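You operate a simulated robot arm through the tools that you are given. There is no shell and no other tool.

You run a simulated robot arm. Do the job below in one go: nothing can be reset, and whatever is moved stays where it is left.

TASK
Set the stop to 60 mm, slide the bright block up to it, clamp it and fit the green pin.
Fine: at the flat vice; the short pin with that cap goes fully into the square opening of the block; leave the other pins.

Only the result counts: the job must be done as asked and must still hold three seconds after the hand-in. Knocking over, shifting, dropping, spilling or breaking anything else fails it. Lids that push on must go on centred and level and be pressed home; caps that screw on are set level and turned clockwise until they are tight.

THE ROBOT
A 7-joint arm with a three-finger gripper, fixed in place. Base frame: the origin is on the floor under the middle of its stand, x ahead of it, y to its left, z up; the work surface is at about z = 0.868. Readings come in m, rad, newtons and seconds.
It reaches about 1.342 m from its shoulder. Its first joint turns from -2.897 to 2.897 rad. Payload 2.69 kg.
Tool frame: the origin (TCP) lies between the finger pads and is the grasp point; the fingertips stand 0.03 m ahead of it; z points along the fingers, y is the line along which they close. The gripper opens to 0.128 m; its body begins 0.117 m behind the TCP.
Orientation is that of the tool frame in the base frame, as a unit quaternion [x, y, z, w]. With the fingers straight down and closing along the base's y, the tool's x points along the base's -x, its y along +y and its z along -z.

THE INTERFACE
- The arm moves only by the tool apply_moves. Its argument "plan" is text: rows parted by semicolons, each of 7 numbers parted by spaces: the turn, a rotation vector about the tool's x, y, z in rad, then the shift along the tool's x, y, z in m, then the gripper command, from -1 (fully open) to 1 (shut), values between in proportion. In form: ax ay az x y z fingers; .... A call has 1 to 20 rows; each row shifts and turns the commanded pose from where the row before left it, along the tool's axes as they then stand. Rows are played at 5 a second. More than 0.05 m and 0.15 rad between two rows, or a gripper value outside its range, and nothing of the call is played. A pose out of reach is approached as far as the arm can. The call stops where the force on the tool passes 40 N (or 10 N more than at its start, if that is more) or the arm is blocked; 0.2 s more then pass. The fingers move at their own pace (about 0.127 m/s each) and stop on an object; they squeeze with about 42 N. The grip force told is the motor's: it shows also when the fingers shut on nothing. Time passes only in rows, and 0.2 s behind the last, so rows that do not move let the fingers close. It gives the time, the measured TCP pose, the force on the tool (base axes), the opening and the grip force at its end, in the units of the frame above (readings bear some noise), with the torque about the TCP (base axes, N m) and any sound that the robot's microphone picked up.
- Cameras (640 x 400 px; columns grow to the right, rows downward): "scene" is fixed at [0.0494, -0.5008, 1.6111]; the picture's right is [0.84, -0.54, 0.00], its down [-0.27, -0.43, -0.86] and it looks along [0.46, 0.73, -0.51] (base axes); focal length 333 px, centre (320, 200). "wrist" rides on the gripper at [0.058, 0.054, -0.131] in the tool frame; the picture's right is [-0.68, 0.74, 0.00], its down [-0.62, -0.57, -0.55] and it looks along [-0.40, -0.37, 0.84] (tool axes); focal length 234 px, centre (320, 200). There is no depth. A picture from a camera that has moved, and an enlarged one, comes with that camera's place and axes in the base frame and with its lens.
- snapshot(camera): a new picture of that camera. The clock stands still meanwhile.
- raise_lower(by): moves the trunk up (or, below 0, down) by that many m; the arm rides with it, the base frame stays. It gives what a move gives, with no picture.
- inspect(camera, box): a new picture of the part [left, top, right, bottom] of that camera's present view, enlarged. The clock stands still meanwhile.
- hand_in(): hands the job in; it is judged then, once.

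Places have to be worked out from the pictures, the camera data and where the tool is seen. Open the gripper and draw the arm clear of the work before you hand the job in, unless the task says otherwise.

The tools are called after "Request:" as a command line: name --argument value ..., lists and objects as JSON in quotes. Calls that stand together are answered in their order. apply_moves: Moves the arm, as the interface text tells. Its arguments: {"type":"object","properties":{"plan":{"type":"string"}},"required":["plan"]} The other tools are called the same way: raise_lower (by) moves the trunk up or down; snapshot (camera) takes a picture; inspect (camera, box) takes an enlarged picture of a part of a camera's view; hand_in () hands the job in.

At the start:

```text
time_s: 0.0
ee_pos: [0.403, 0.5661, 1.1995]
orientation: [0.0, 1.0, 0.0, 0.0]
force: [-0.1, 0.4, -0.2]
wrist_torque: [0.0, -0.03, 0.03]
gripper_width: 0.1278
gripper_force: 0.1
trunk travel left (down, up): [-0.15, 0.2]
```

scene: 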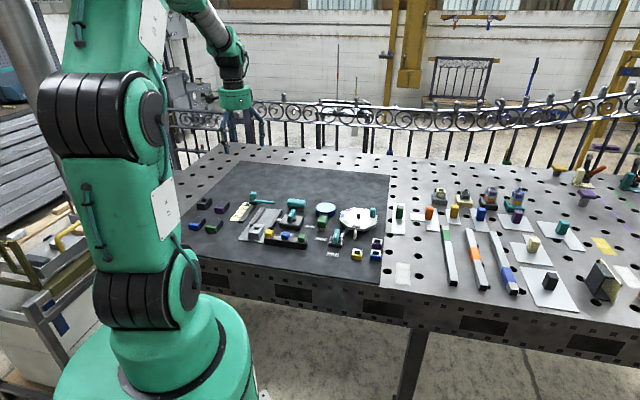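
wrist: 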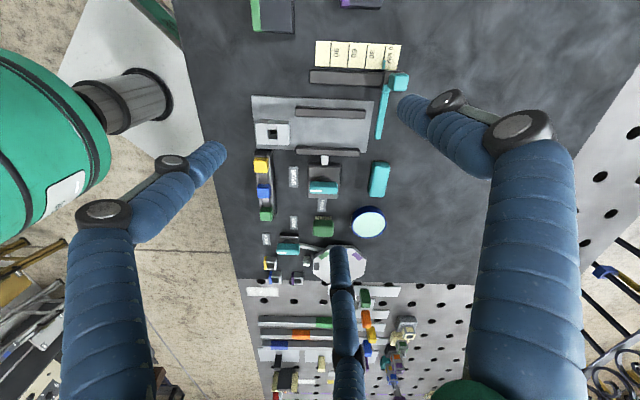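

I'll begin by looking closely at the work area from both cameras.

Request:
inspect --camera "scene" --box '[170, 170, 400, 280]'

Request:
inspect --camera "wrist" --box '[230, 20, 430, 160]'

Request:
inspect --camera "wrist" --box '[230, 140, 430, 300]'

```text
2.78 times, centred on (285, 225) of scene
camera zoom: at [0.0494, -0.5008, 1.6111], right [0.84, -0.54, 0.0], down [-0.27, -0.43, -0.86], along [0.46, 0.73, -0.51], focal length 927 px, centre (417, 130)
```

zoom: 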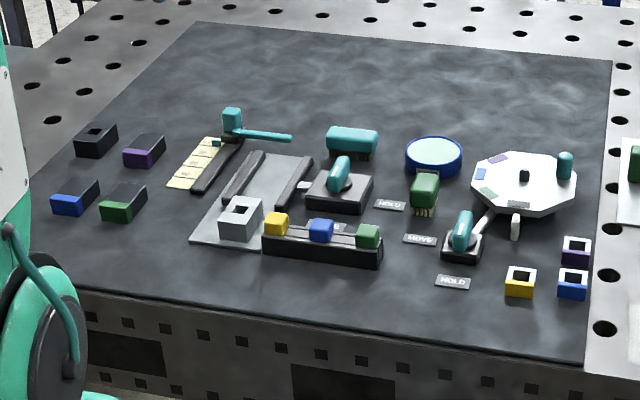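

```text
2.86 times, centred on (330, 90) of wrist
camera zoom: at [0.3446, 0.6192, 1.3301], right [0.68, 0.74, 0.0], down [0.62, -0.57, 0.55], along [0.4, -0.37, -0.84], focal length 669 px, centre (291, 514)
```

zoom: 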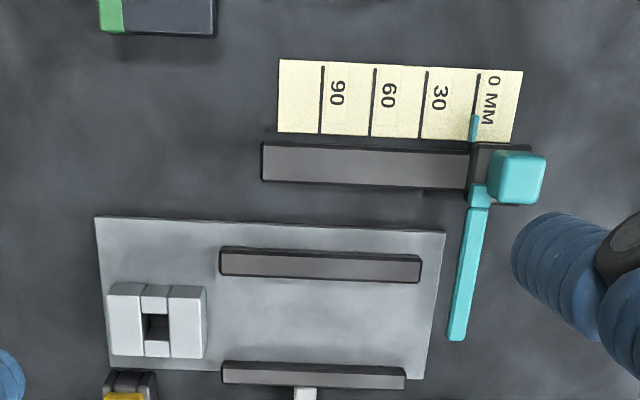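

```text
2.50 times, centred on (330, 220) of wrist
camera zoom: at [0.3446, 0.6192, 1.3301], right [0.68, 0.74, 0.0], down [0.62, -0.57, 0.55], along [0.4, -0.37, -0.84], focal length 585 px, centre (295, 150)
```

zoom: 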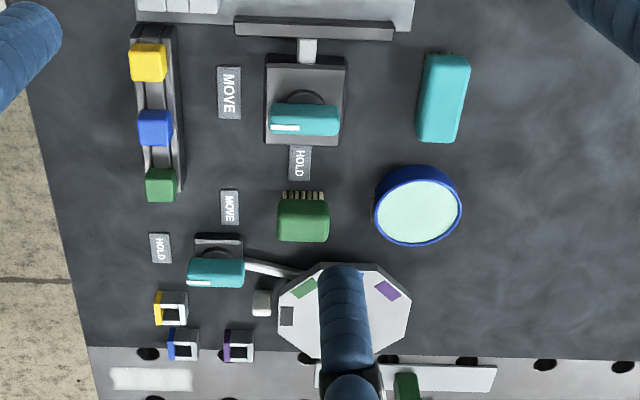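

The vice plate, scale, stop, block, lever and pin rack are visible. I'll enlarge each more before moving anything.

Request:
inspect --camera "wrist" --box '[340, 40, 420, 90]'

Request:
inspect --camera "wrist" --box '[245, 90, 345, 153]'

Request:
inspect --camera "wrist" --box '[245, 145, 345, 225]'

Request:
inspect --camera "scene" --box '[235, 190, 315, 240]'

Request:
inspect --camera "scene" --box '[225, 215, 325, 265]'

```text
8.00 times, centred on (380, 65) of wrist
camera zoom: at [0.3446, 0.6192, 1.3301], right [0.68, 0.74, 0.0], down [0.62, -0.57, 0.55], along [0.4, -0.37, -0.84], focal length 1873 px, centre (-160, 1280)
```

zoom: 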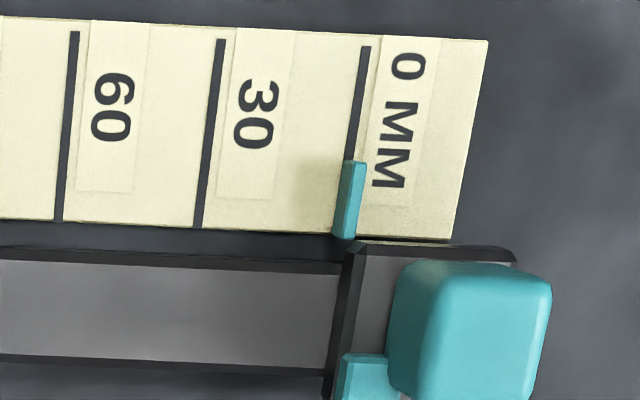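

```text
6.35 times, centred on (295, 122) of wrist
camera zoom: at [0.3446, 0.6192, 1.3301], right [0.68, 0.74, 0.0], down [0.62, -0.57, 0.55], along [0.4, -0.37, -0.84], focal length 1487 px, centre (479, 698)
```

zoom: 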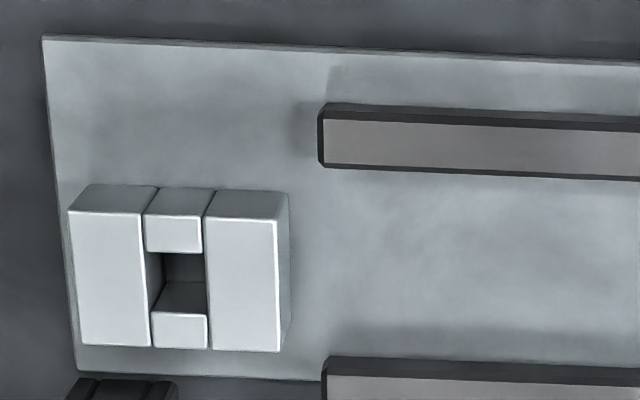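

```text
5.00 times, centred on (295, 185) of wrist
camera zoom: at [0.3446, 0.6192, 1.3301], right [0.68, 0.74, 0.0], down [0.62, -0.57, 0.55], along [0.4, -0.37, -0.84], focal length 1171 px, centre (445, 275)
```

zoom: 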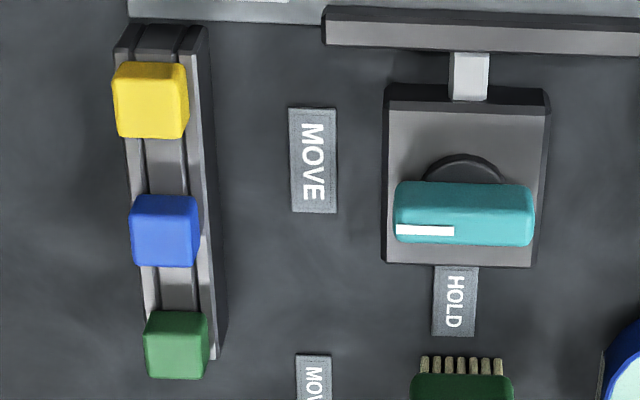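

```text
8.00 times, centred on (275, 215) of scene
camera zoom: at [0.0494, -0.5008, 1.6111], right [0.84, -0.54, 0.0], down [-0.27, -0.43, -0.86], along [0.46, 0.73, -0.51], focal length 2664 px, centre (680, 80)
```

zoom: 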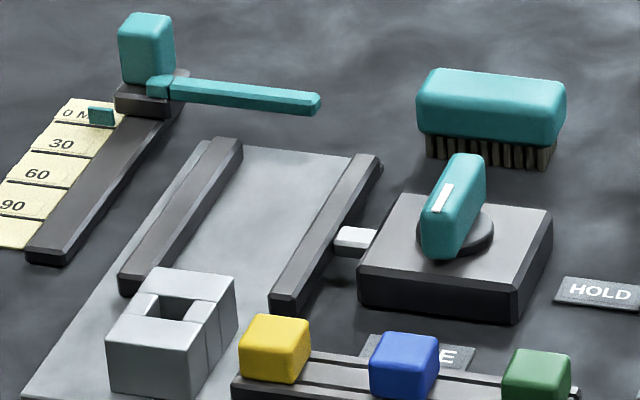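

```text
6.40 times, centred on (275, 240) of scene
camera zoom: at [0.0494, -0.5008, 1.6111], right [0.84, -0.54, 0.0], down [-0.27, -0.43, -0.86], along [0.46, 0.73, -0.51], focal length 2131 px, centre (608, -56)
```

zoom: 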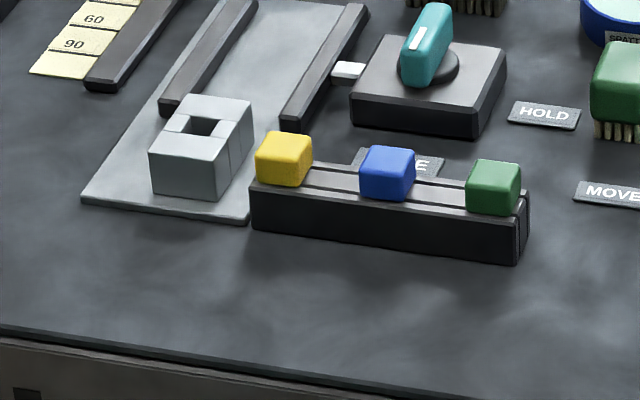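

The vice axis appears to run about 45° in the base frame: the 0→90 marks give a direction near (0.707, 0.707). Before going near anything, I'll shut the gripper in free air and see how the three fingers converge.

Request:
apply_moves --plan "0 0 0 0 0 0 0; 0 0 0 0 0 0 0; 0 0 0 0 0 0 0; 0 0 0 0 0 0 0"

Request:
snapshot --camera "wrist"

Request:
apply_moves --plan "0 0 0 0 0 0 1; 0 0 0 0 0 0 1; 0 0 0 0 0 0 1; 0 0 0 0 0 0 1"

Request:
snapshot --camera "wrist"

Request:
inspect --camera "scene" --box '[190, 70, 290, 160]'

```text
time_s: 1.0
ee_pos: [0.4041, 0.5663, 1.2008]
orientation: [0.0, 1.0, 0.0, 0.001]
force: [0.4, -0.1, 0.1]
wrist_torque: [-0.02, 0.01, 0.04]
gripper_width: 0.0643
gripper_force: 0.0
trunk travel left (down, up): [-0.15, 0.2]
```

```text
taken
camera wrist: at [0.3446, 0.6192, 1.3301], right [0.68, 0.74, 0.0], down [0.62, -0.57, 0.55], along [0.4, -0.37, -0.84], focal length 234 px, centre (320, 200)
```

wrist: 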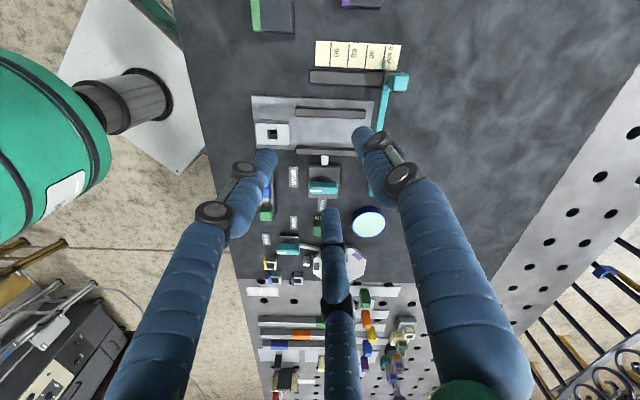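

```text
time_s: 2.0
ee_pos: [0.4045, 0.5664, 1.1987]
orientation: [0.0, 1.0, -0.001, 0.0]
force: [-0.2, 0.6, 0.6]
wrist_torque: [0.0, 0.03, -0.02]
gripper_width: 0.002
gripper_force: 31.7
trunk travel left (down, up): [-0.15, 0.2]
```

```text
taken
camera wrist: at [0.3446, 0.6192, 1.3301], right [0.68, 0.74, 0.0], down [0.62, -0.57, 0.55], along [0.4, -0.37, -0.84], focal length 234 px, centre (320, 200)
```

wrist: 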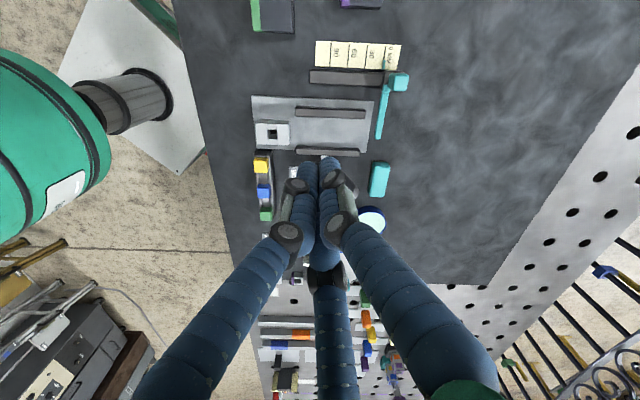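

```text
4.44 times, centred on (240, 115) of scene
camera zoom: at [0.0494, -0.5008, 1.6111], right [0.84, -0.54, 0.0], down [-0.27, -0.43, -0.86], along [0.46, 0.73, -0.51], focal length 1480 px, centre (676, 578)
```

zoom: 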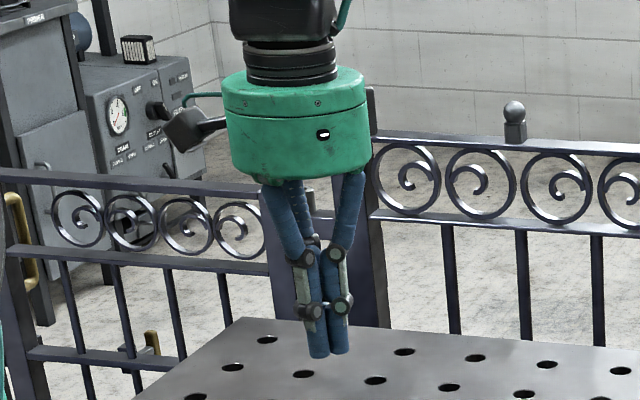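

The fingers form a three-jaw chuck (at tool +y and ±30° below x), so they centre on the TCP. Next I open and drop to a closer, steeper view above the block and vice.

Request:
apply_moves --plan "0 0 0 -0.004 -0.0165 0.03 -1; 0 0 0 -0.004 -0.0165 0.03 -1; 0 0 0 -0.004 -0.0165 0.03 -1; 0 0 0 -0.004 -0.0165 0.03 -1; 0 0 0 0 0 0 -1"

Request:
snapshot --camera "wrist"

Request:
inspect --camera "wrist" --box '[200, 0, 440, 150]'

```text
time_s: 3.2
ee_pos: [0.4199, 0.5012, 1.0813]
orientation: [0.0, 1.0, 0.0, 0.0]
force: [0.2, -0.1, -0.4]
wrist_torque: [-0.02, 0.03, 0.0]
gripper_width: 0.1281
gripper_force: 0.0
trunk travel left (down, up): [-0.15, 0.2]
```

```text
taken
camera wrist: at [0.3621, 0.5532, 1.2105], right [0.68, 0.74, 0.0], down [0.62, -0.57, 0.55], along [0.4, -0.37, -0.84], focal length 234 px, centre (320, 200)
```

wrist: 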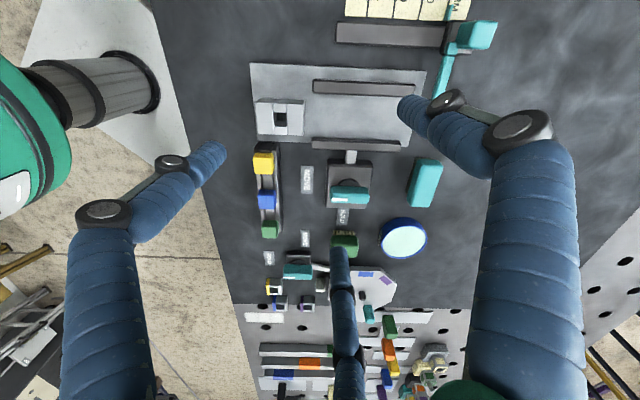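

```text
2.67 times, centred on (320, 75) of wrist
camera zoom: at [0.3621, 0.5532, 1.2105], right [0.68, 0.74, 0.0], down [0.62, -0.57, 0.55], along [0.4, -0.37, -0.84], focal length 624 px, centre (320, 533)
```

zoom: 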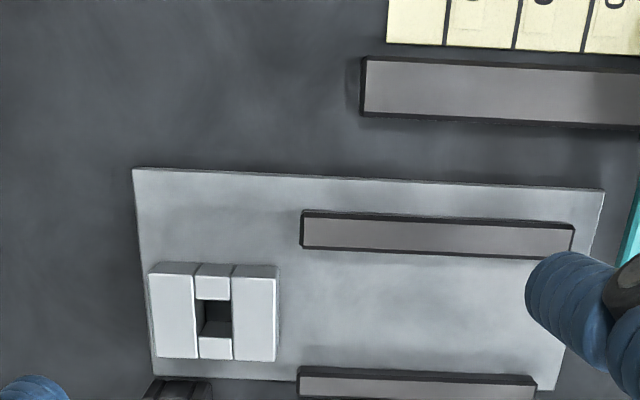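

From stereo the block's opening is near (0.385, 0.465) and its top is about z 0.905. Now I shift along the rail direction to look at the stop and its knob from closer.

Request:
apply_moves --plan "0 0 0 -0.02 0.03 0 -1; 0 0 0 -0.02 0.03 0 -1; 0 0 0 -0.02 0.03 0 -1; 0 0 0 -0.02 0.03 0 -1; 0 0 0 0 0 0 -1"

Request:
snapshot --camera "wrist"

Request:
inspect --camera "wrist" --box '[230, 30, 390, 130]'

```text
time_s: 4.4
ee_pos: [0.4997, 0.622, 1.0777]
orientation: [0.0, 1.0, -0.001, 0.0]
force: [0.1, 0.4, -1.0]
wrist_torque: [-0.02, 0.05, 0.0]
gripper_width: 0.1279
gripper_force: 0.1
trunk travel left (down, up): [-0.15, 0.2]
```

```text
taken
camera wrist: at [0.4415, 0.6745, 1.2074], right [0.68, 0.74, 0.0], down [0.62, -0.57, 0.55], along [0.4, -0.37, -0.84], focal length 234 px, centre (320, 200)
```

wrist: 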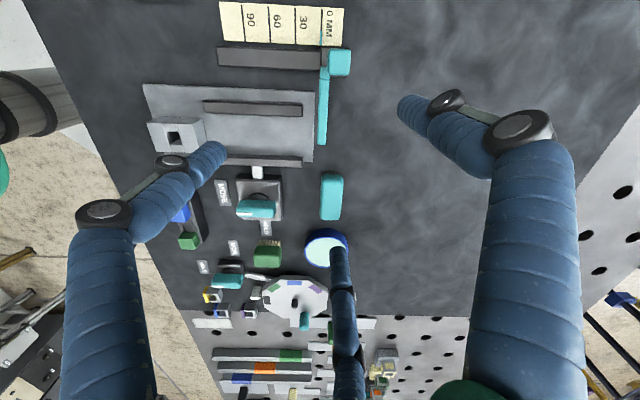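

```text
4.00 times, centred on (310, 80) of wrist
camera zoom: at [0.4415, 0.6745, 1.2074], right [0.68, 0.74, 0.0], down [0.62, -0.57, 0.55], along [0.4, -0.37, -0.84], focal length 937 px, centre (360, 680)
```

zoom: 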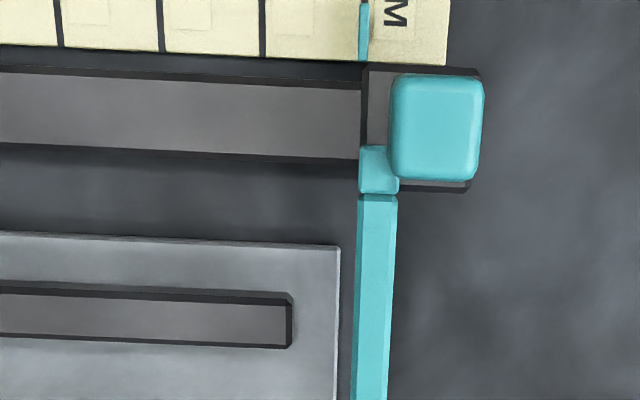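

The knob is about 24 mm square, centred near (0.4645, 0.680), with its top at z≈0.925, and the pointer is at 0. I'll centre the TCP over it and turn +45° so the jaws suit its faces.

Request:
apply_moves --plan "0 0 0 0.0175 0.029 0 -1; 0 0 0 0.0175 0.029 0 -1; 0 0 -0.1309 0 0 0 -1; 0 0 -0.1309 0 0 0 -1; 0 0 -0.1309 0 0 0 -1; 0 0 -0.1309 0 0 0 -1; 0 0 -0.1309 0 0 0 -1; 0 0 -0.1309 0 0 0 -1; 0 0 0 0 0 0 -1"

Request:
snapshot --camera "wrist"

Request:
inspect --camera "wrist" --box '[220, 80, 420, 220]'

```text
time_s: 6.4
ee_pos: [0.4639, 0.6777, 1.0787]
orientation: [-0.384, 0.924, 0.0, 0.0]
force: [0.1, -0.5, -0.4]
wrist_torque: [0.0, 0.03, 0.01]
gripper_width: 0.128
gripper_force: 0.2
trunk travel left (down, up): [-0.15, 0.2]
```

```text
taken
camera wrist: at [0.3845, 0.6737, 1.2097], right [-0.04, 1.0, 0.0], down [0.84, 0.04, 0.55], along [0.55, 0.02, -0.84], focal length 234 px, centre (320, 200)
```

wrist: 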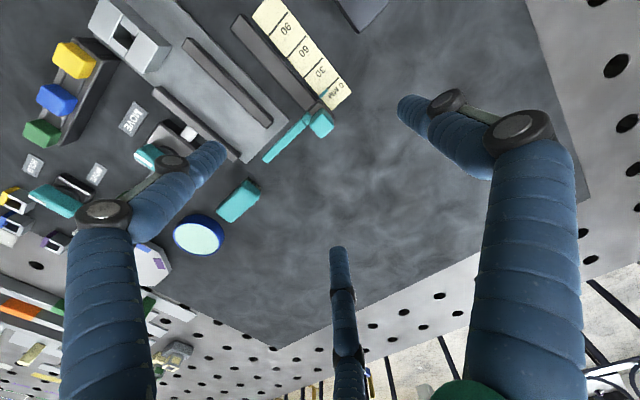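

```text
2.86 times, centred on (320, 150) of wrist
camera zoom: at [0.3845, 0.6737, 1.2097], right [-0.04, 1.0, 0.0], down [0.84, 0.04, 0.55], along [0.55, 0.02, -0.84], focal length 669 px, centre (320, 343)
```

zoom: 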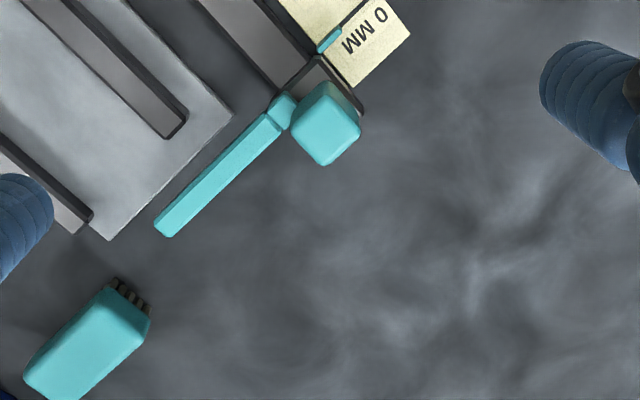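

Readings and picture put the TCP within about 2 mm of the knob's centre line. I'll trim that, half-close and descend until the fingertips are near z≈0.907, above the carriage and the arm root (top ≈0.898).

Request:
apply_moves --plan "0 0 0 -0.0018 0.0011 0.04 0; 0 0 0 0 0 0.04 0; 0 0 0 0 0 0.04 0; 0 0 0 0 0 0.02 0; 0 0 0 0 0 0 0"

Request:
snapshot --camera "wrist"

Request:
inspect --camera "scene" --box '[225, 170, 305, 220]'

```text
time_s: 7.6
ee_pos: [0.4659, 0.6818, 0.9399]
orientation: [-0.383, 0.924, 0.0, -0.001]
force: [-0.5, 0.4, 0.2]
wrist_torque: [-0.02, 0.02, 0.0]
gripper_width: 0.064
gripper_force: 0.0
trunk travel left (down, up): [-0.15, 0.2]
```

```text
taken
camera wrist: at [0.3862, 0.6765, 1.0697], right [-0.04, 1.0, 0.0], down [0.84, 0.03, 0.55], along [0.55, 0.02, -0.84], focal length 234 px, centre (320, 200)
```

wrist: 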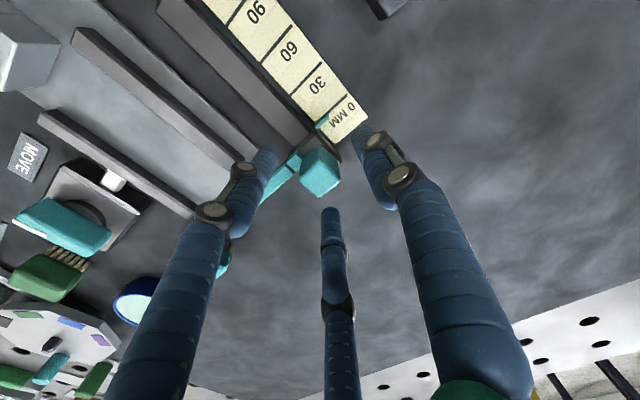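

```text
8.00 times, centred on (265, 195) of scene
camera zoom: at [0.0494, -0.5008, 1.6111], right [0.84, -0.54, 0.0], down [-0.27, -0.43, -0.86], along [0.46, 0.73, -0.51], focal length 2664 px, centre (760, 240)
```

zoom: 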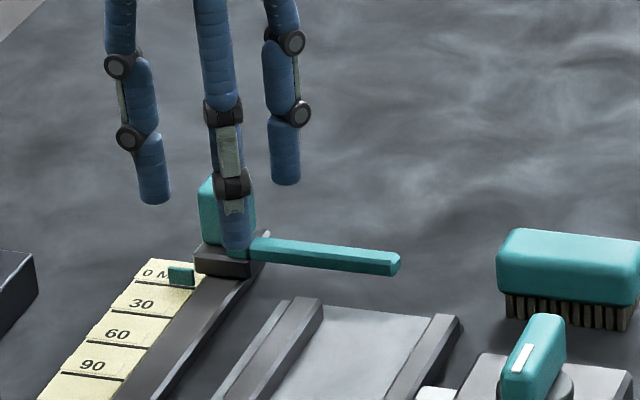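

The fingers straddle the knob and clear the arm. I'll go down 4 mm more and close on the knob.

Request:
apply_moves --plan "0 0 0 0 0 0.004 0; 0 0 0 0 0 0 0.4; 0 0 0 0 0 0 0.7; 0 0 0 0 0 0 1; 0 0 0 0 0 0 1; 0 0 0 0 0 0 1"

Request:
snapshot --camera "wrist"

Request:
inspect --camera "scene" --box '[225, 170, 305, 220]'

```text
time_s: 9.0
ee_pos: [0.465, 0.6794, 0.9348]
orientation: [-0.382, 0.924, 0.0, 0.001]
force: [8.3, -5.8, -0.1]
wrist_torque: [-0.09, -0.18, -0.12]
gripper_width: 0.0288
gripper_force: 44.7
trunk travel left (down, up): [-0.15, 0.2]
```

```text
taken
camera wrist: at [0.3862, 0.6753, 1.0653], right [-0.04, 1.0, 0.0], down [0.84, 0.04, 0.55], along [0.55, 0.02, -0.84], focal length 234 px, centre (320, 200)
```

wrist: 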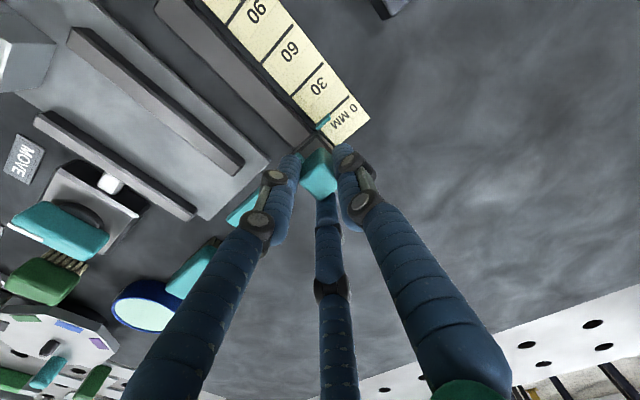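

```text
8.00 times, centred on (265, 195) of scene
camera zoom: at [0.0494, -0.5008, 1.6111], right [0.84, -0.54, 0.0], down [-0.27, -0.43, -0.86], along [0.46, 0.73, -0.51], focal length 2664 px, centre (760, 240)
```

zoom: 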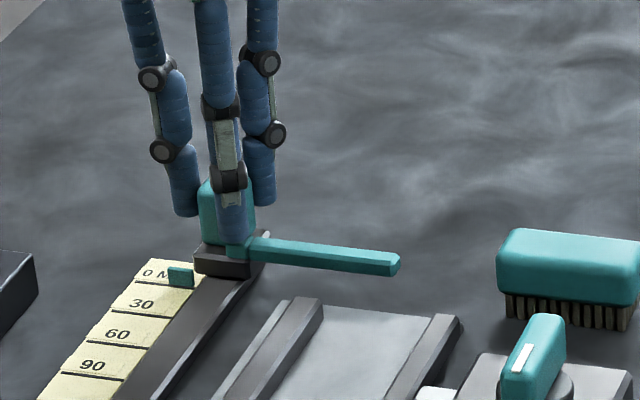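

The knob is held (28.8 mm, 45 N) and the pointer is still at 0. I'll slide it 60 mm along −e1, which is tool +x.

Request:
apply_moves --plan "0 0 0 0.01 0 0 1; 0 0 0 0.01 0 0 1; 0 0 0 0.01 0 0 1; 0 0 0 0.01 0 0 1; 0 0 0 0.01 0 0 1; 0 0 0 0.01 0 0 1; 0 0 0 0 0 0 1"

Request:
inspect --camera "wrist" --box '[250, 60, 400, 160]'

Request:
inspect --camera "scene" --box '[225, 185, 285, 223]'

```text
time_s: 10.6
ee_pos: [0.4233, 0.6364, 0.9349]
orientation: [-0.383, 0.924, 0.0, 0.0]
force: [19.3, -12.3, -1.9]
wrist_torque: [-0.43, -0.69, 0.06]
gripper_width: 0.0289
gripper_force: 44.9
trunk travel left (down, up): [-0.15, 0.2]
```

```text
4.00 times, centred on (325, 110) of wrist
camera zoom: at [0.3434, 0.6327, 1.0653], right [-0.04, 1.0, 0.0], down [0.84, 0.04, 0.55], along [0.55, 0.02, -0.84], focal length 937 px, centre (300, 560)
```

zoom: 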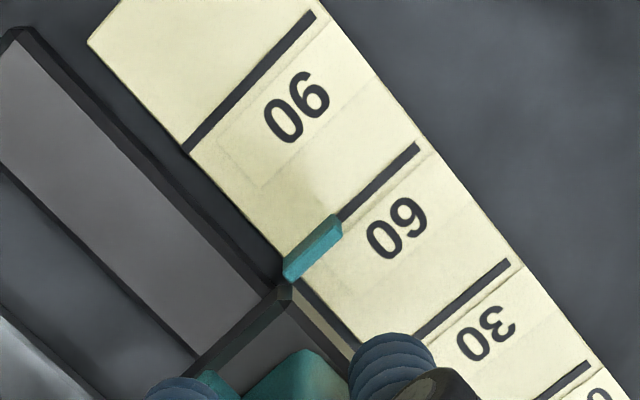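

```text
10.53 times, centred on (255, 204) of scene
camera zoom: at [0.0494, -0.5008, 1.6111], right [0.84, -0.54, 0.0], down [-0.27, -0.43, -0.86], along [0.46, 0.73, -0.51], focal length 3505 px, centre (1004, 158)
```

zoom: 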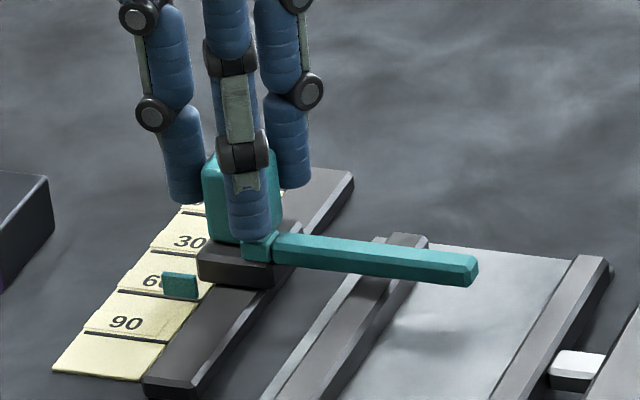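

The readings show 60 mm of travel. I'll enlarge the pointer to check it against the 60 line, allowing for parallax.

Request:
inspect --camera "wrist" --box '[300, 85, 364, 125]'

Request:
inspect --camera "scene" --box '[230, 200, 262, 220]'

```text
10.00 times, centred on (332, 105) of wrist
camera zoom: at [0.3434, 0.6327, 1.0653], right [-0.04, 1.0, 0.0], down [0.84, 0.04, 0.55], along [0.55, 0.02, -0.84], focal length 2342 px, centre (200, 1150)
```

zoom: 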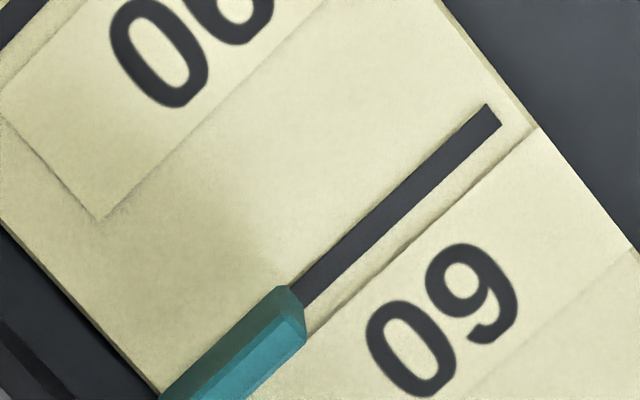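

```text
16.00 times, centred on (246, 210) of scene
camera zoom: at [0.0494, -0.5008, 1.6111], right [0.84, -0.54, 0.0], down [-0.27, -0.43, -0.86], along [0.46, 0.73, -0.51], focal length 5328 px, centre (1504, 40)
```

zoom: 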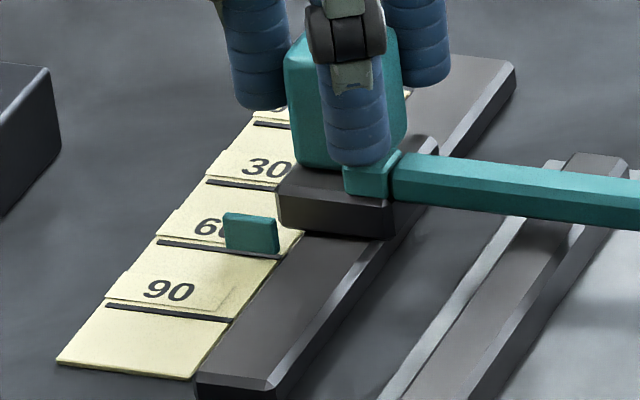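

Seen without parallax before the move, the pointer was centred on 0. It now lies on the 60 line within about half a millimetre. I'll release, lift straight up, and place the camera with no sideways parallax on the pointer to check.

Request:
apply_moves --plan "0 0 0 0 0 0 0.4; 0 0 0 0 0 0 0; 0 0 0 0 0 0 0; 0 0 0 0 0 -0.04 0; 0 0 0 0 0 -0.04 0; 0 0 0 -0.04 0 -0.02 0; 0 0 0 0 0 0 0"

Request:
snapshot --camera "wrist"

```text
time_s: 12.2
ee_pos: [0.4526, 0.6686, 1.0309]
orientation: [-0.382, 0.924, 0.0, 0.0]
force: [-0.6, 0.0, -0.9]
wrist_torque: [-0.05, 0.03, 0.0]
gripper_width: 0.0641
gripper_force: 0.0
trunk travel left (down, up): [-0.15, 0.2]
```

```text
taken
camera wrist: at [0.3729, 0.665, 1.1626], right [-0.04, 1.0, 0.0], down [0.84, 0.04, 0.55], along [0.55, 0.02, -0.84], focal length 234 px, centre (320, 200)
```

wrist: 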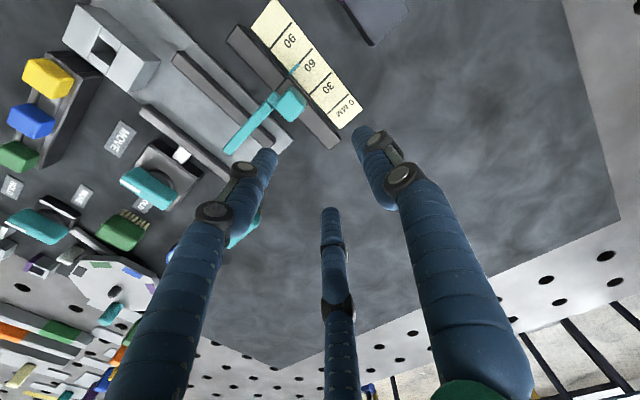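

Request:
inspect --camera "wrist" --box '[265, 35, 361, 95]'

Request:
inspect --camera "scene" --box '[225, 185, 305, 235]'

```text
6.67 times, centred on (313, 65) of wrist
camera zoom: at [0.3729, 0.665, 1.1626], right [-0.04, 1.0, 0.0], down [0.84, 0.04, 0.55], along [0.55, 0.02, -0.84], focal length 1561 px, centre (367, 1100)
```

zoom: 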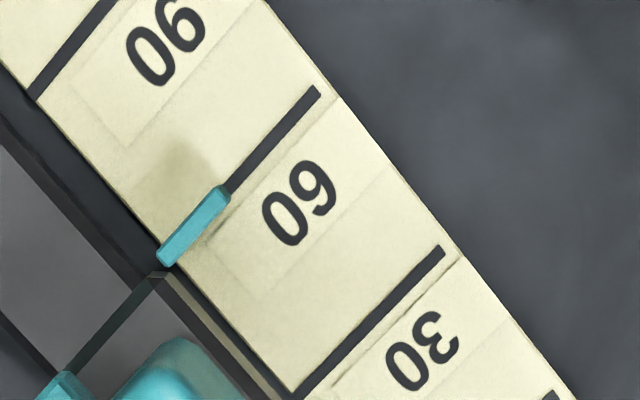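

```text
8.00 times, centred on (265, 210) of scene
camera zoom: at [0.0494, -0.5008, 1.6111], right [0.84, -0.54, 0.0], down [-0.27, -0.43, -0.86], along [0.46, 0.73, -0.51], focal length 2664 px, centre (760, 120)
```

zoom: 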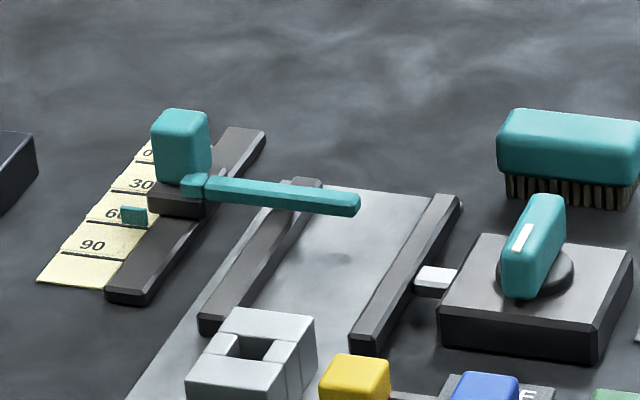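

The pointer sits centred on the 60 line, so the stop is set, with the arm's face at e1≈0.7296. Next I push the block from behind. I go to a point behind it and turn to yaw 15° so that two fingers lead, with the fingers narrowed to about 12 mm.

Request:
apply_moves --plan "0 0 0 0.04155 -0.01585 0 0; 0 0 0 0.04155 -0.01585 0 0; 0 0 0 0.04155 -0.01585 0 0.5; 0 0 0 0.04155 -0.01585 0 0.81; 0 0 0 0.04155 -0.01585 0 0.81; 0 0 0 0.04155 -0.01585 0 0.81; 0 0 0.1309 0 0 0 0.81; 0 0 0.1309 0 0 0 0.81; 0 0 0.1309 0 0 0 0.81; 0 0 0.1309 0 0 0 0.81; 0 0 0 0 0 0 0.81"

Request:
snapshot --camera "wrist"

Request:
inspect --camera "wrist" --box '[240, 60, 480, 210]'

Request:
snapshot --camera "scene"

```text
time_s: 14.6
ee_pos: [0.3398, 0.4225, 1.0359]
orientation: [-0.129, 0.992, 0.0, 0.0]
force: [0.3, -0.6, -0.6]
wrist_torque: [0.01, 0.03, -0.01]
gripper_width: 0.0125
gripper_force: 0.0
trunk travel left (down, up): [-0.15, 0.2]
```

```text
taken
camera wrist: at [0.2701, 0.459, 1.1664], right [0.46, 0.89, 0.0], down [0.74, -0.39, 0.55], along [0.49, -0.25, -0.84], focal length 234 px, centre (320, 200)
```

wrist: 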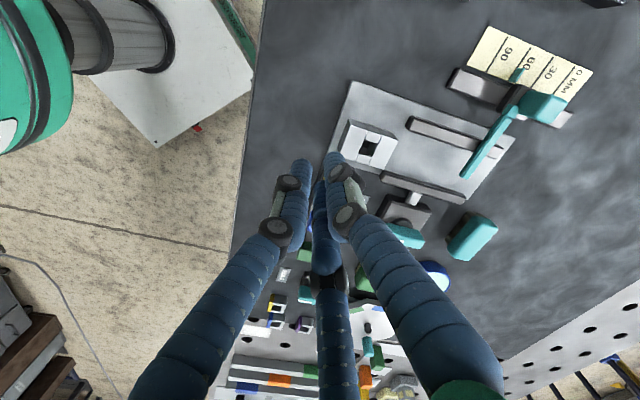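

```text
2.67 times, centred on (360, 135) of wrist
camera zoom: at [0.2701, 0.459, 1.1664], right [0.46, 0.89, 0.0], down [0.74, -0.39, 0.55], along [0.49, -0.25, -0.84], focal length 624 px, centre (213, 373)
```

zoom: 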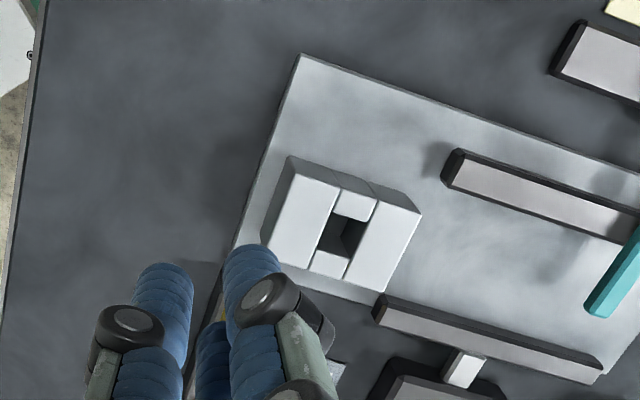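

```text
taken
```

scene: 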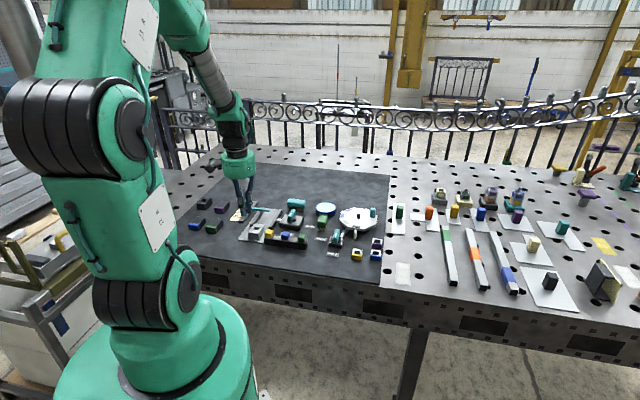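

The TCP is behind the block at e1≈0.540, e2≈−0.058, and the block is centred at e2≈−0.0555 with its top near 0.900. I'll trim sideways and descend so the fingertips are at z≈0.883, just over the plate.

Request:
apply_moves --plan "0 0 0 -0.0015 -0.0026 0.04 0.81; 0 0 0 0 0 0.04 0.81; 0 0 0 0 0 0.03 0.81; 0 0 0 0 0 0.012 0.81; 0 0 0 0 0 0 0.81"

Request:
snapshot --camera "wrist"

Request:
inspect --camera "scene" --box '[215, 190, 311, 250]'

```text
time_s: 15.8
ee_pos: [0.3431, 0.4219, 0.9144]
orientation: [-0.131, 0.991, 0.0, 0.0]
force: [-0.3, 0.9, 0.1]
wrist_torque: [0.01, 0.01, -0.02]
gripper_width: 0.0119
gripper_force: 0.0
trunk travel left (down, up): [-0.15, 0.2]
```

```text
taken
camera wrist: at [0.2725, 0.4572, 1.0451], right [0.46, 0.89, 0.0], down [0.74, -0.39, 0.55], along [0.49, -0.25, -0.84], focal length 234 px, centre (320, 200)
```

wrist: 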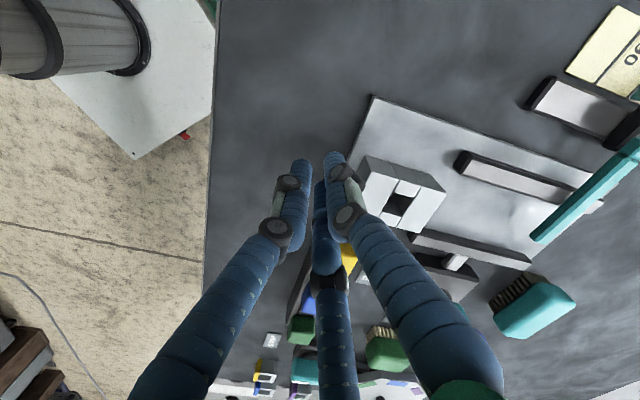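

```text
6.67 times, centred on (263, 220) of scene
camera zoom: at [0.0494, -0.5008, 1.6111], right [0.84, -0.54, 0.0], down [-0.27, -0.43, -0.86], along [0.46, 0.73, -0.51], focal length 2220 px, centre (700, 67)
```

zoom: 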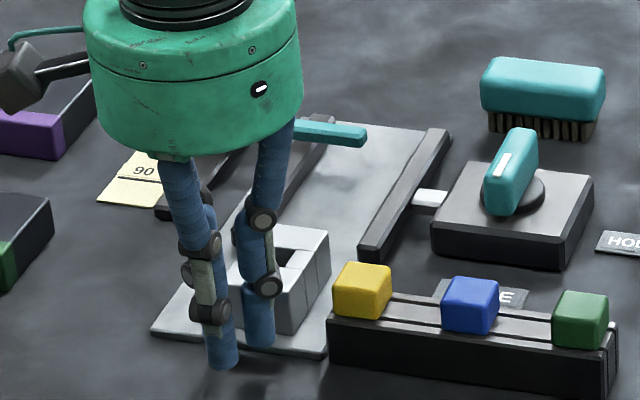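

There is about 15 mm between the leading fingers and the block, clear of the rack. I start pushing along +e1 in 8 mm steps and will check after the first stretch.

Request:
apply_moves --plan "0 0 0 -0.00693 0.004 0 0.81; 0 0 0 -0.00693 0.004 0 0.81; 0 0 0 -0.00693 0.004 0 0.81; 0 0 0 -0.00693 0.004 0 0.81; 0 0 0 -0.00693 0.004 0 0.81; 0 0 0 0 0 0 0.81"

Request:
snapshot --camera "wrist"

Request:
inspect --camera "scene" --box '[215, 190, 311, 250]'

```text
time_s: 17.2
ee_pos: [0.3713, 0.4494, 0.9127]
orientation: [-0.13, 0.991, 0.0, 0.001]
force: [-0.8, -0.7, -0.8]
wrist_torque: [-0.02, -0.01, 0.01]
gripper_width: 0.0118
gripper_force: 0.0
trunk travel left (down, up): [-0.15, 0.2]
```

```text
taken
camera wrist: at [0.301, 0.485, 1.0442], right [0.46, 0.89, 0.0], down [0.74, -0.39, 0.55], along [0.49, -0.25, -0.84], focal length 234 px, centre (320, 200)
```

wrist: 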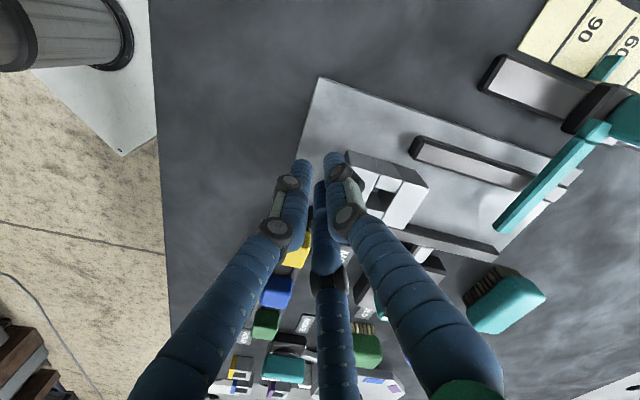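

```text
6.67 times, centred on (263, 220) of scene
camera zoom: at [0.0494, -0.5008, 1.6111], right [0.84, -0.54, 0.0], down [-0.27, -0.43, -0.86], along [0.46, 0.73, -0.51], focal length 2220 px, centre (700, 67)
```

zoom: 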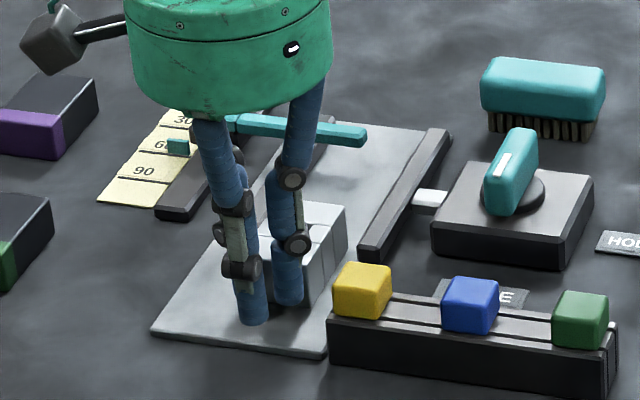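

The block slides straight with about 1 N of drag. I continue another 48 mm in the same direction and then look again.

Request:
apply_moves --plan "0 0 0 -0.00693 0.004 0 0.81; 0 0 0 -0.00693 0.004 0 0.81; 0 0 0 -0.00693 0.004 0 0.81; 0 0 0 -0.00693 0.004 0 0.81; 0 0 0 -0.00693 0.004 0 0.81; 0 0 0 -0.00693 0.004 0 0.81; 0 0 0 0 0 0 0.81"

Request:
snapshot --camera "wrist"

Request:
inspect --camera "scene" --box '[215, 190, 311, 250]'

Request:
inspect --camera "wrist" --box '[300, 90, 460, 190]'

```text
time_s: 18.8
ee_pos: [0.4042, 0.4827, 0.9152]
orientation: [-0.13, 0.991, 0.0, 0.001]
force: [-1.0, -0.9, 0.1]
wrist_torque: [-0.01, -0.03, 0.03]
gripper_width: 0.0118
gripper_force: 0.1
trunk travel left (down, up): [-0.15, 0.2]
```

```text
taken
camera wrist: at [0.3343, 0.5189, 1.0446], right [0.46, 0.89, 0.0], down [0.74, -0.39, 0.55], along [0.49, -0.25, -0.84], focal length 234 px, centre (320, 200)
```

wrist: 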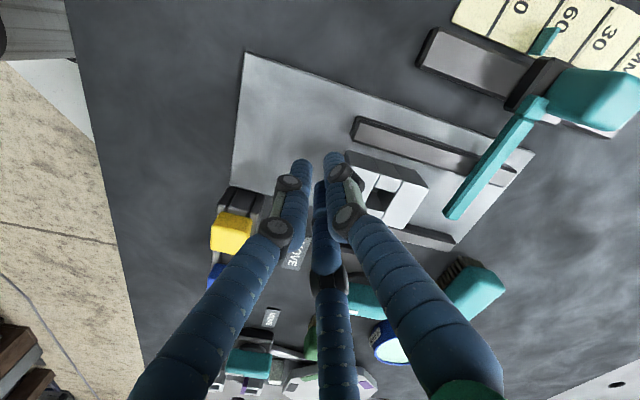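

```text
6.67 times, centred on (263, 220) of scene
camera zoom: at [0.0494, -0.5008, 1.6111], right [0.84, -0.54, 0.0], down [-0.27, -0.43, -0.86], along [0.46, 0.73, -0.51], focal length 2220 px, centre (700, 67)
```

zoom: 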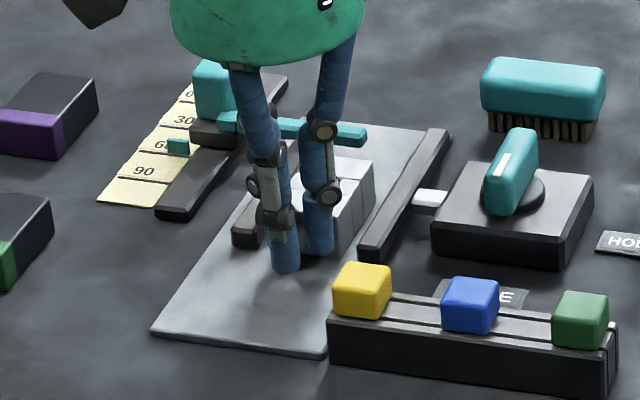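

```text
4.00 times, centred on (380, 140) of wrist
camera zoom: at [0.3343, 0.5189, 1.0446], right [0.46, 0.89, 0.0], down [0.74, -0.39, 0.55], along [0.49, -0.25, -0.84], focal length 937 px, centre (80, 440)
```

zoom: 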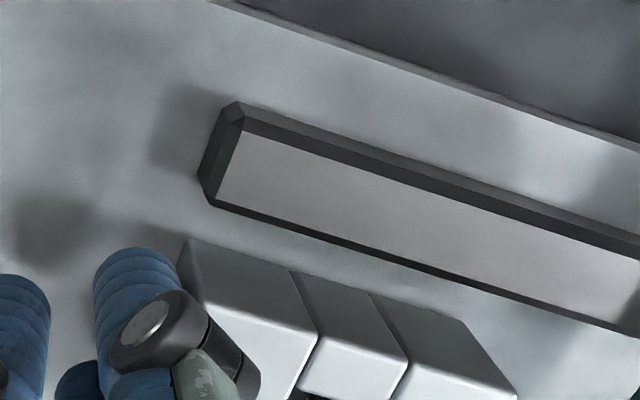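

The block front is near e1≈0.703, roughly 27 mm from the stop arm. I advance 18 mm and measure the remaining gap closely.

Request:
apply_moves --plan "0 0 0 -0.0052 0.003 0 0.81; 0 0 0 -0.0052 0.003 0 0.81; 0 0 0 -0.0052 0.003 0 0.81; 0 0 0 0 0 0 0.81"

Request:
inspect --camera "wrist" --box '[340, 90, 500, 250]'

Request:
inspect --camera "scene" --box '[240, 195, 288, 225]'

```text
time_s: 19.8
ee_pos: [0.4176, 0.4964, 0.9129]
orientation: [-0.13, 0.992, 0.0, 0.001]
force: [-0.4, -0.1, -0.9]
wrist_torque: [0.0, -0.03, -0.01]
gripper_width: 0.012
gripper_force: 0.1
trunk travel left (down, up): [-0.15, 0.2]
```

```text
2.50 times, centred on (420, 170) of wrist
camera zoom: at [0.3475, 0.5319, 1.0441], right [0.46, 0.89, 0.0], down [0.74, -0.39, 0.55], along [0.49, -0.25, -0.84], focal length 585 px, centre (70, 275)
```

zoom: 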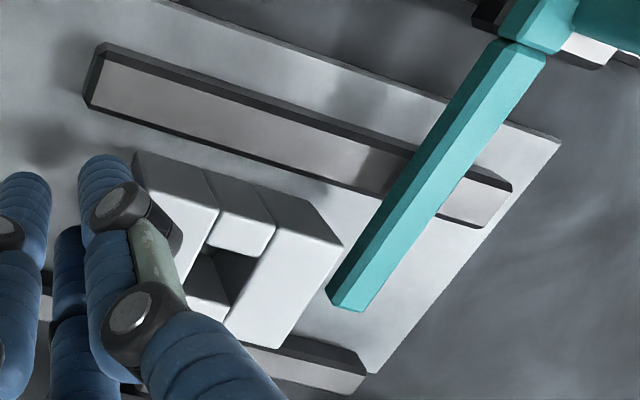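

```text
13.33 times, centred on (264, 210) of scene
camera zoom: at [0.0494, -0.5008, 1.6111], right [0.84, -0.54, 0.0], down [-0.27, -0.43, -0.86], along [0.46, 0.73, -0.51], focal length 4440 px, centre (1067, 67)
```

zoom: 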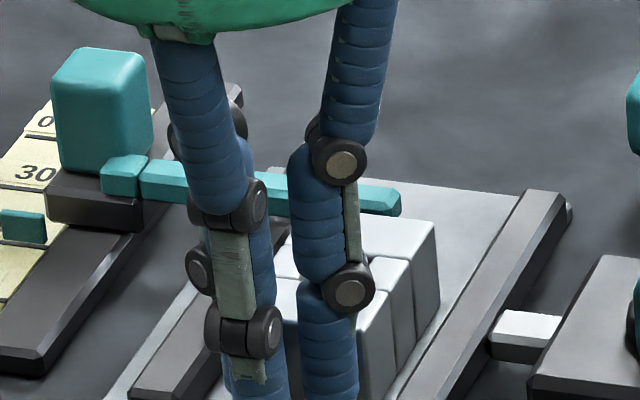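

The bar overlaps the −e2 half of the block's front, with about 8 mm still to go. I take 5 mm now and the rest in fine steps, watching the force.

Request:
apply_moves --plan "0 0 0 -0.00217 0.00125 0 0.81; 0 0 0 -0.00217 0.00125 0 0.81; 0 0 0 0 0 0 0.81"

Request:
inspect --camera "wrist" --box '[400, 140, 464, 220]'

Request:
inspect --camera "scene" --box '[262, 202, 278, 216]'

```text
time_s: 20.6
ee_pos: [0.4212, 0.5002, 0.9129]
orientation: [-0.13, 0.992, 0.0, 0.0]
force: [-0.5, -2.1, 0.5]
wrist_torque: [0.01, 0.01, 0.02]
gripper_width: 0.0117
gripper_force: 0.1
trunk travel left (down, up): [-0.15, 0.2]
```

```text
5.00 times, centred on (432, 180) of wrist
camera zoom: at [0.3517, 0.5358, 1.044], right [0.46, 0.89, 0.0], down [0.74, -0.39, 0.55], along [0.49, -0.25, -0.84], focal length 1171 px, centre (-240, 300)
```

zoom: 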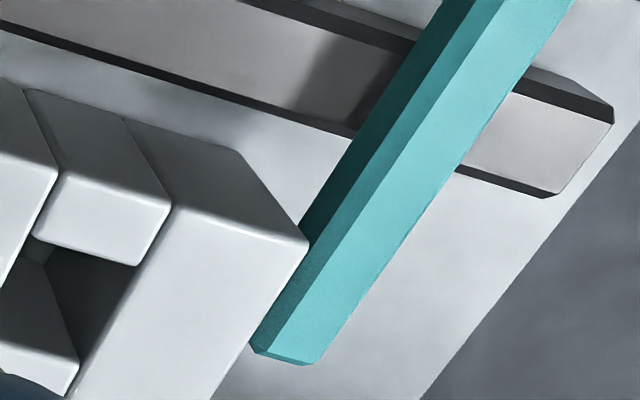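

```text
16.00 times, centred on (270, 209) of scene
camera zoom: at [0.0494, -0.5008, 1.6111], right [0.84, -0.54, 0.0], down [-0.27, -0.43, -0.86], along [0.46, 0.73, -0.51], focal length 5328 px, centre (1120, 56)
```

zoom: 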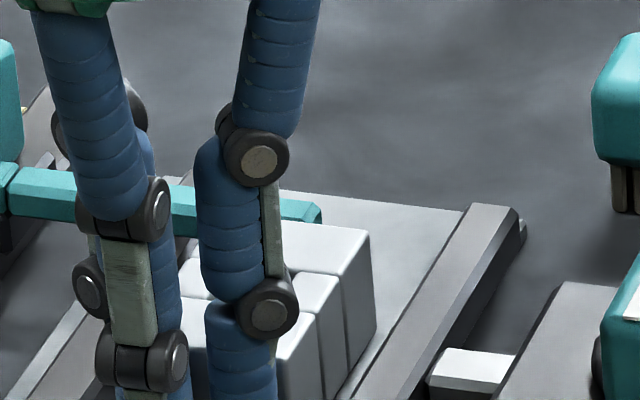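

About 3 mm remains. I take 1.5 mm and read the force.

Request:
apply_moves --plan "0 0 0 -0.0013 0.00075 0 0.81; 0 0 0 0 0 0 0.81"

Request:
inspect --camera "wrist" --box '[400, 140, 464, 220]'

```text
time_s: 21.2
ee_pos: [0.4238, 0.5008, 0.9137]
orientation: [-0.13, 0.991, 0.0, 0.0]
force: [-1.7, -1.1, 0.0]
wrist_torque: [0.03, 0.03, -0.01]
gripper_width: 0.0115
gripper_force: 0.1
trunk travel left (down, up): [-0.15, 0.2]
```

```text
5.00 times, centred on (432, 180) of wrist
camera zoom: at [0.3526, 0.5369, 1.0437], right [0.46, 0.89, 0.0], down [0.74, -0.39, 0.55], along [0.49, -0.25, -0.84], focal length 1171 px, centre (-240, 300)
```

zoom: 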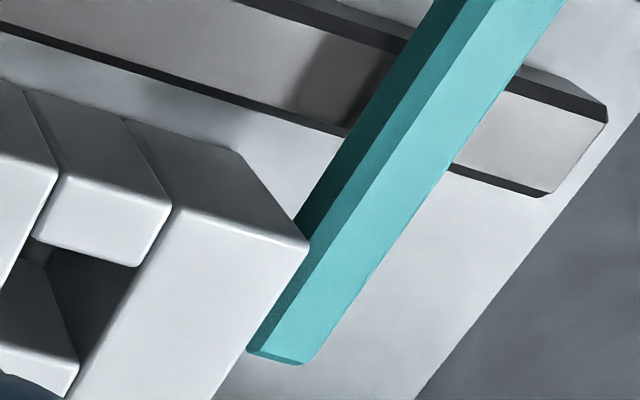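

Force is still about 2 N, which is only the drag. I take another 1 mm.

Request:
apply_moves --plan "0 0 0 -0.00087 0.0005 0 0.81; 0 0 0 0 0 0 0.81"

Request:
inspect --camera "wrist" --box '[400, 140, 464, 220]'

```text
time_s: 21.8
ee_pos: [0.4242, 0.5014, 0.9129]
orientation: [-0.131, 0.991, 0.001, 0.001]
force: [-1.1, -0.9, -0.5]
wrist_torque: [-0.02, 0.0, -0.01]
gripper_width: 0.0116
gripper_force: 0.1
trunk travel left (down, up): [-0.15, 0.2]
```

```text
5.00 times, centred on (432, 180) of wrist
camera zoom: at [0.3536, 0.5377, 1.0441], right [0.46, 0.89, 0.0], down [0.74, -0.39, 0.55], along [0.49, -0.25, -0.84], focal length 1171 px, centre (-240, 300)
```

zoom: 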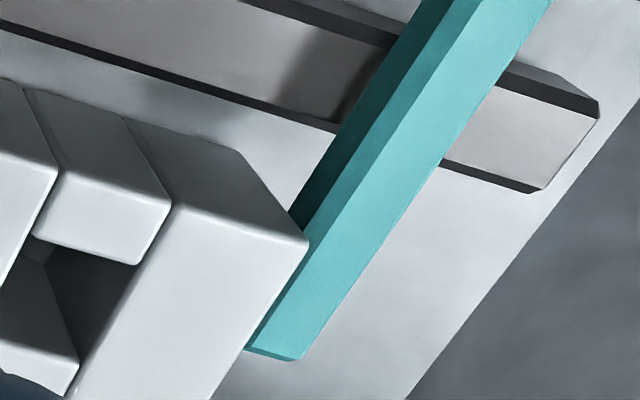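

No contact yet. I zoom into the seam between the block's front edge and the bar to measure what is left.

Request:
inspect --camera "wrist" --box '[420, 175, 444, 215]'

```text
10.00 times, centred on (432, 195) of wrist
camera zoom: at [0.3536, 0.5377, 1.0441], right [0.46, 0.89, 0.0], down [0.74, -0.39, 0.55], along [0.49, -0.25, -0.84], focal length 2342 px, centre (-800, 250)
```

zoom: 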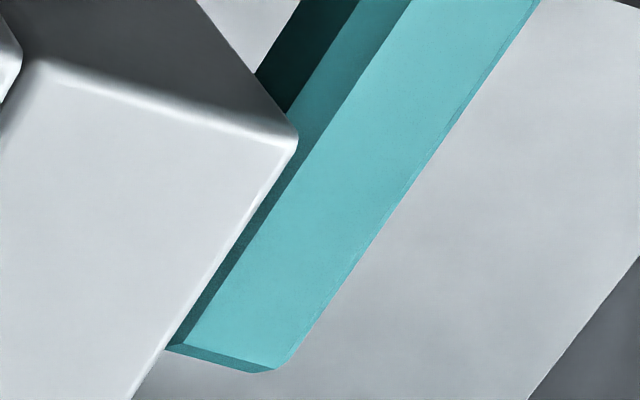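

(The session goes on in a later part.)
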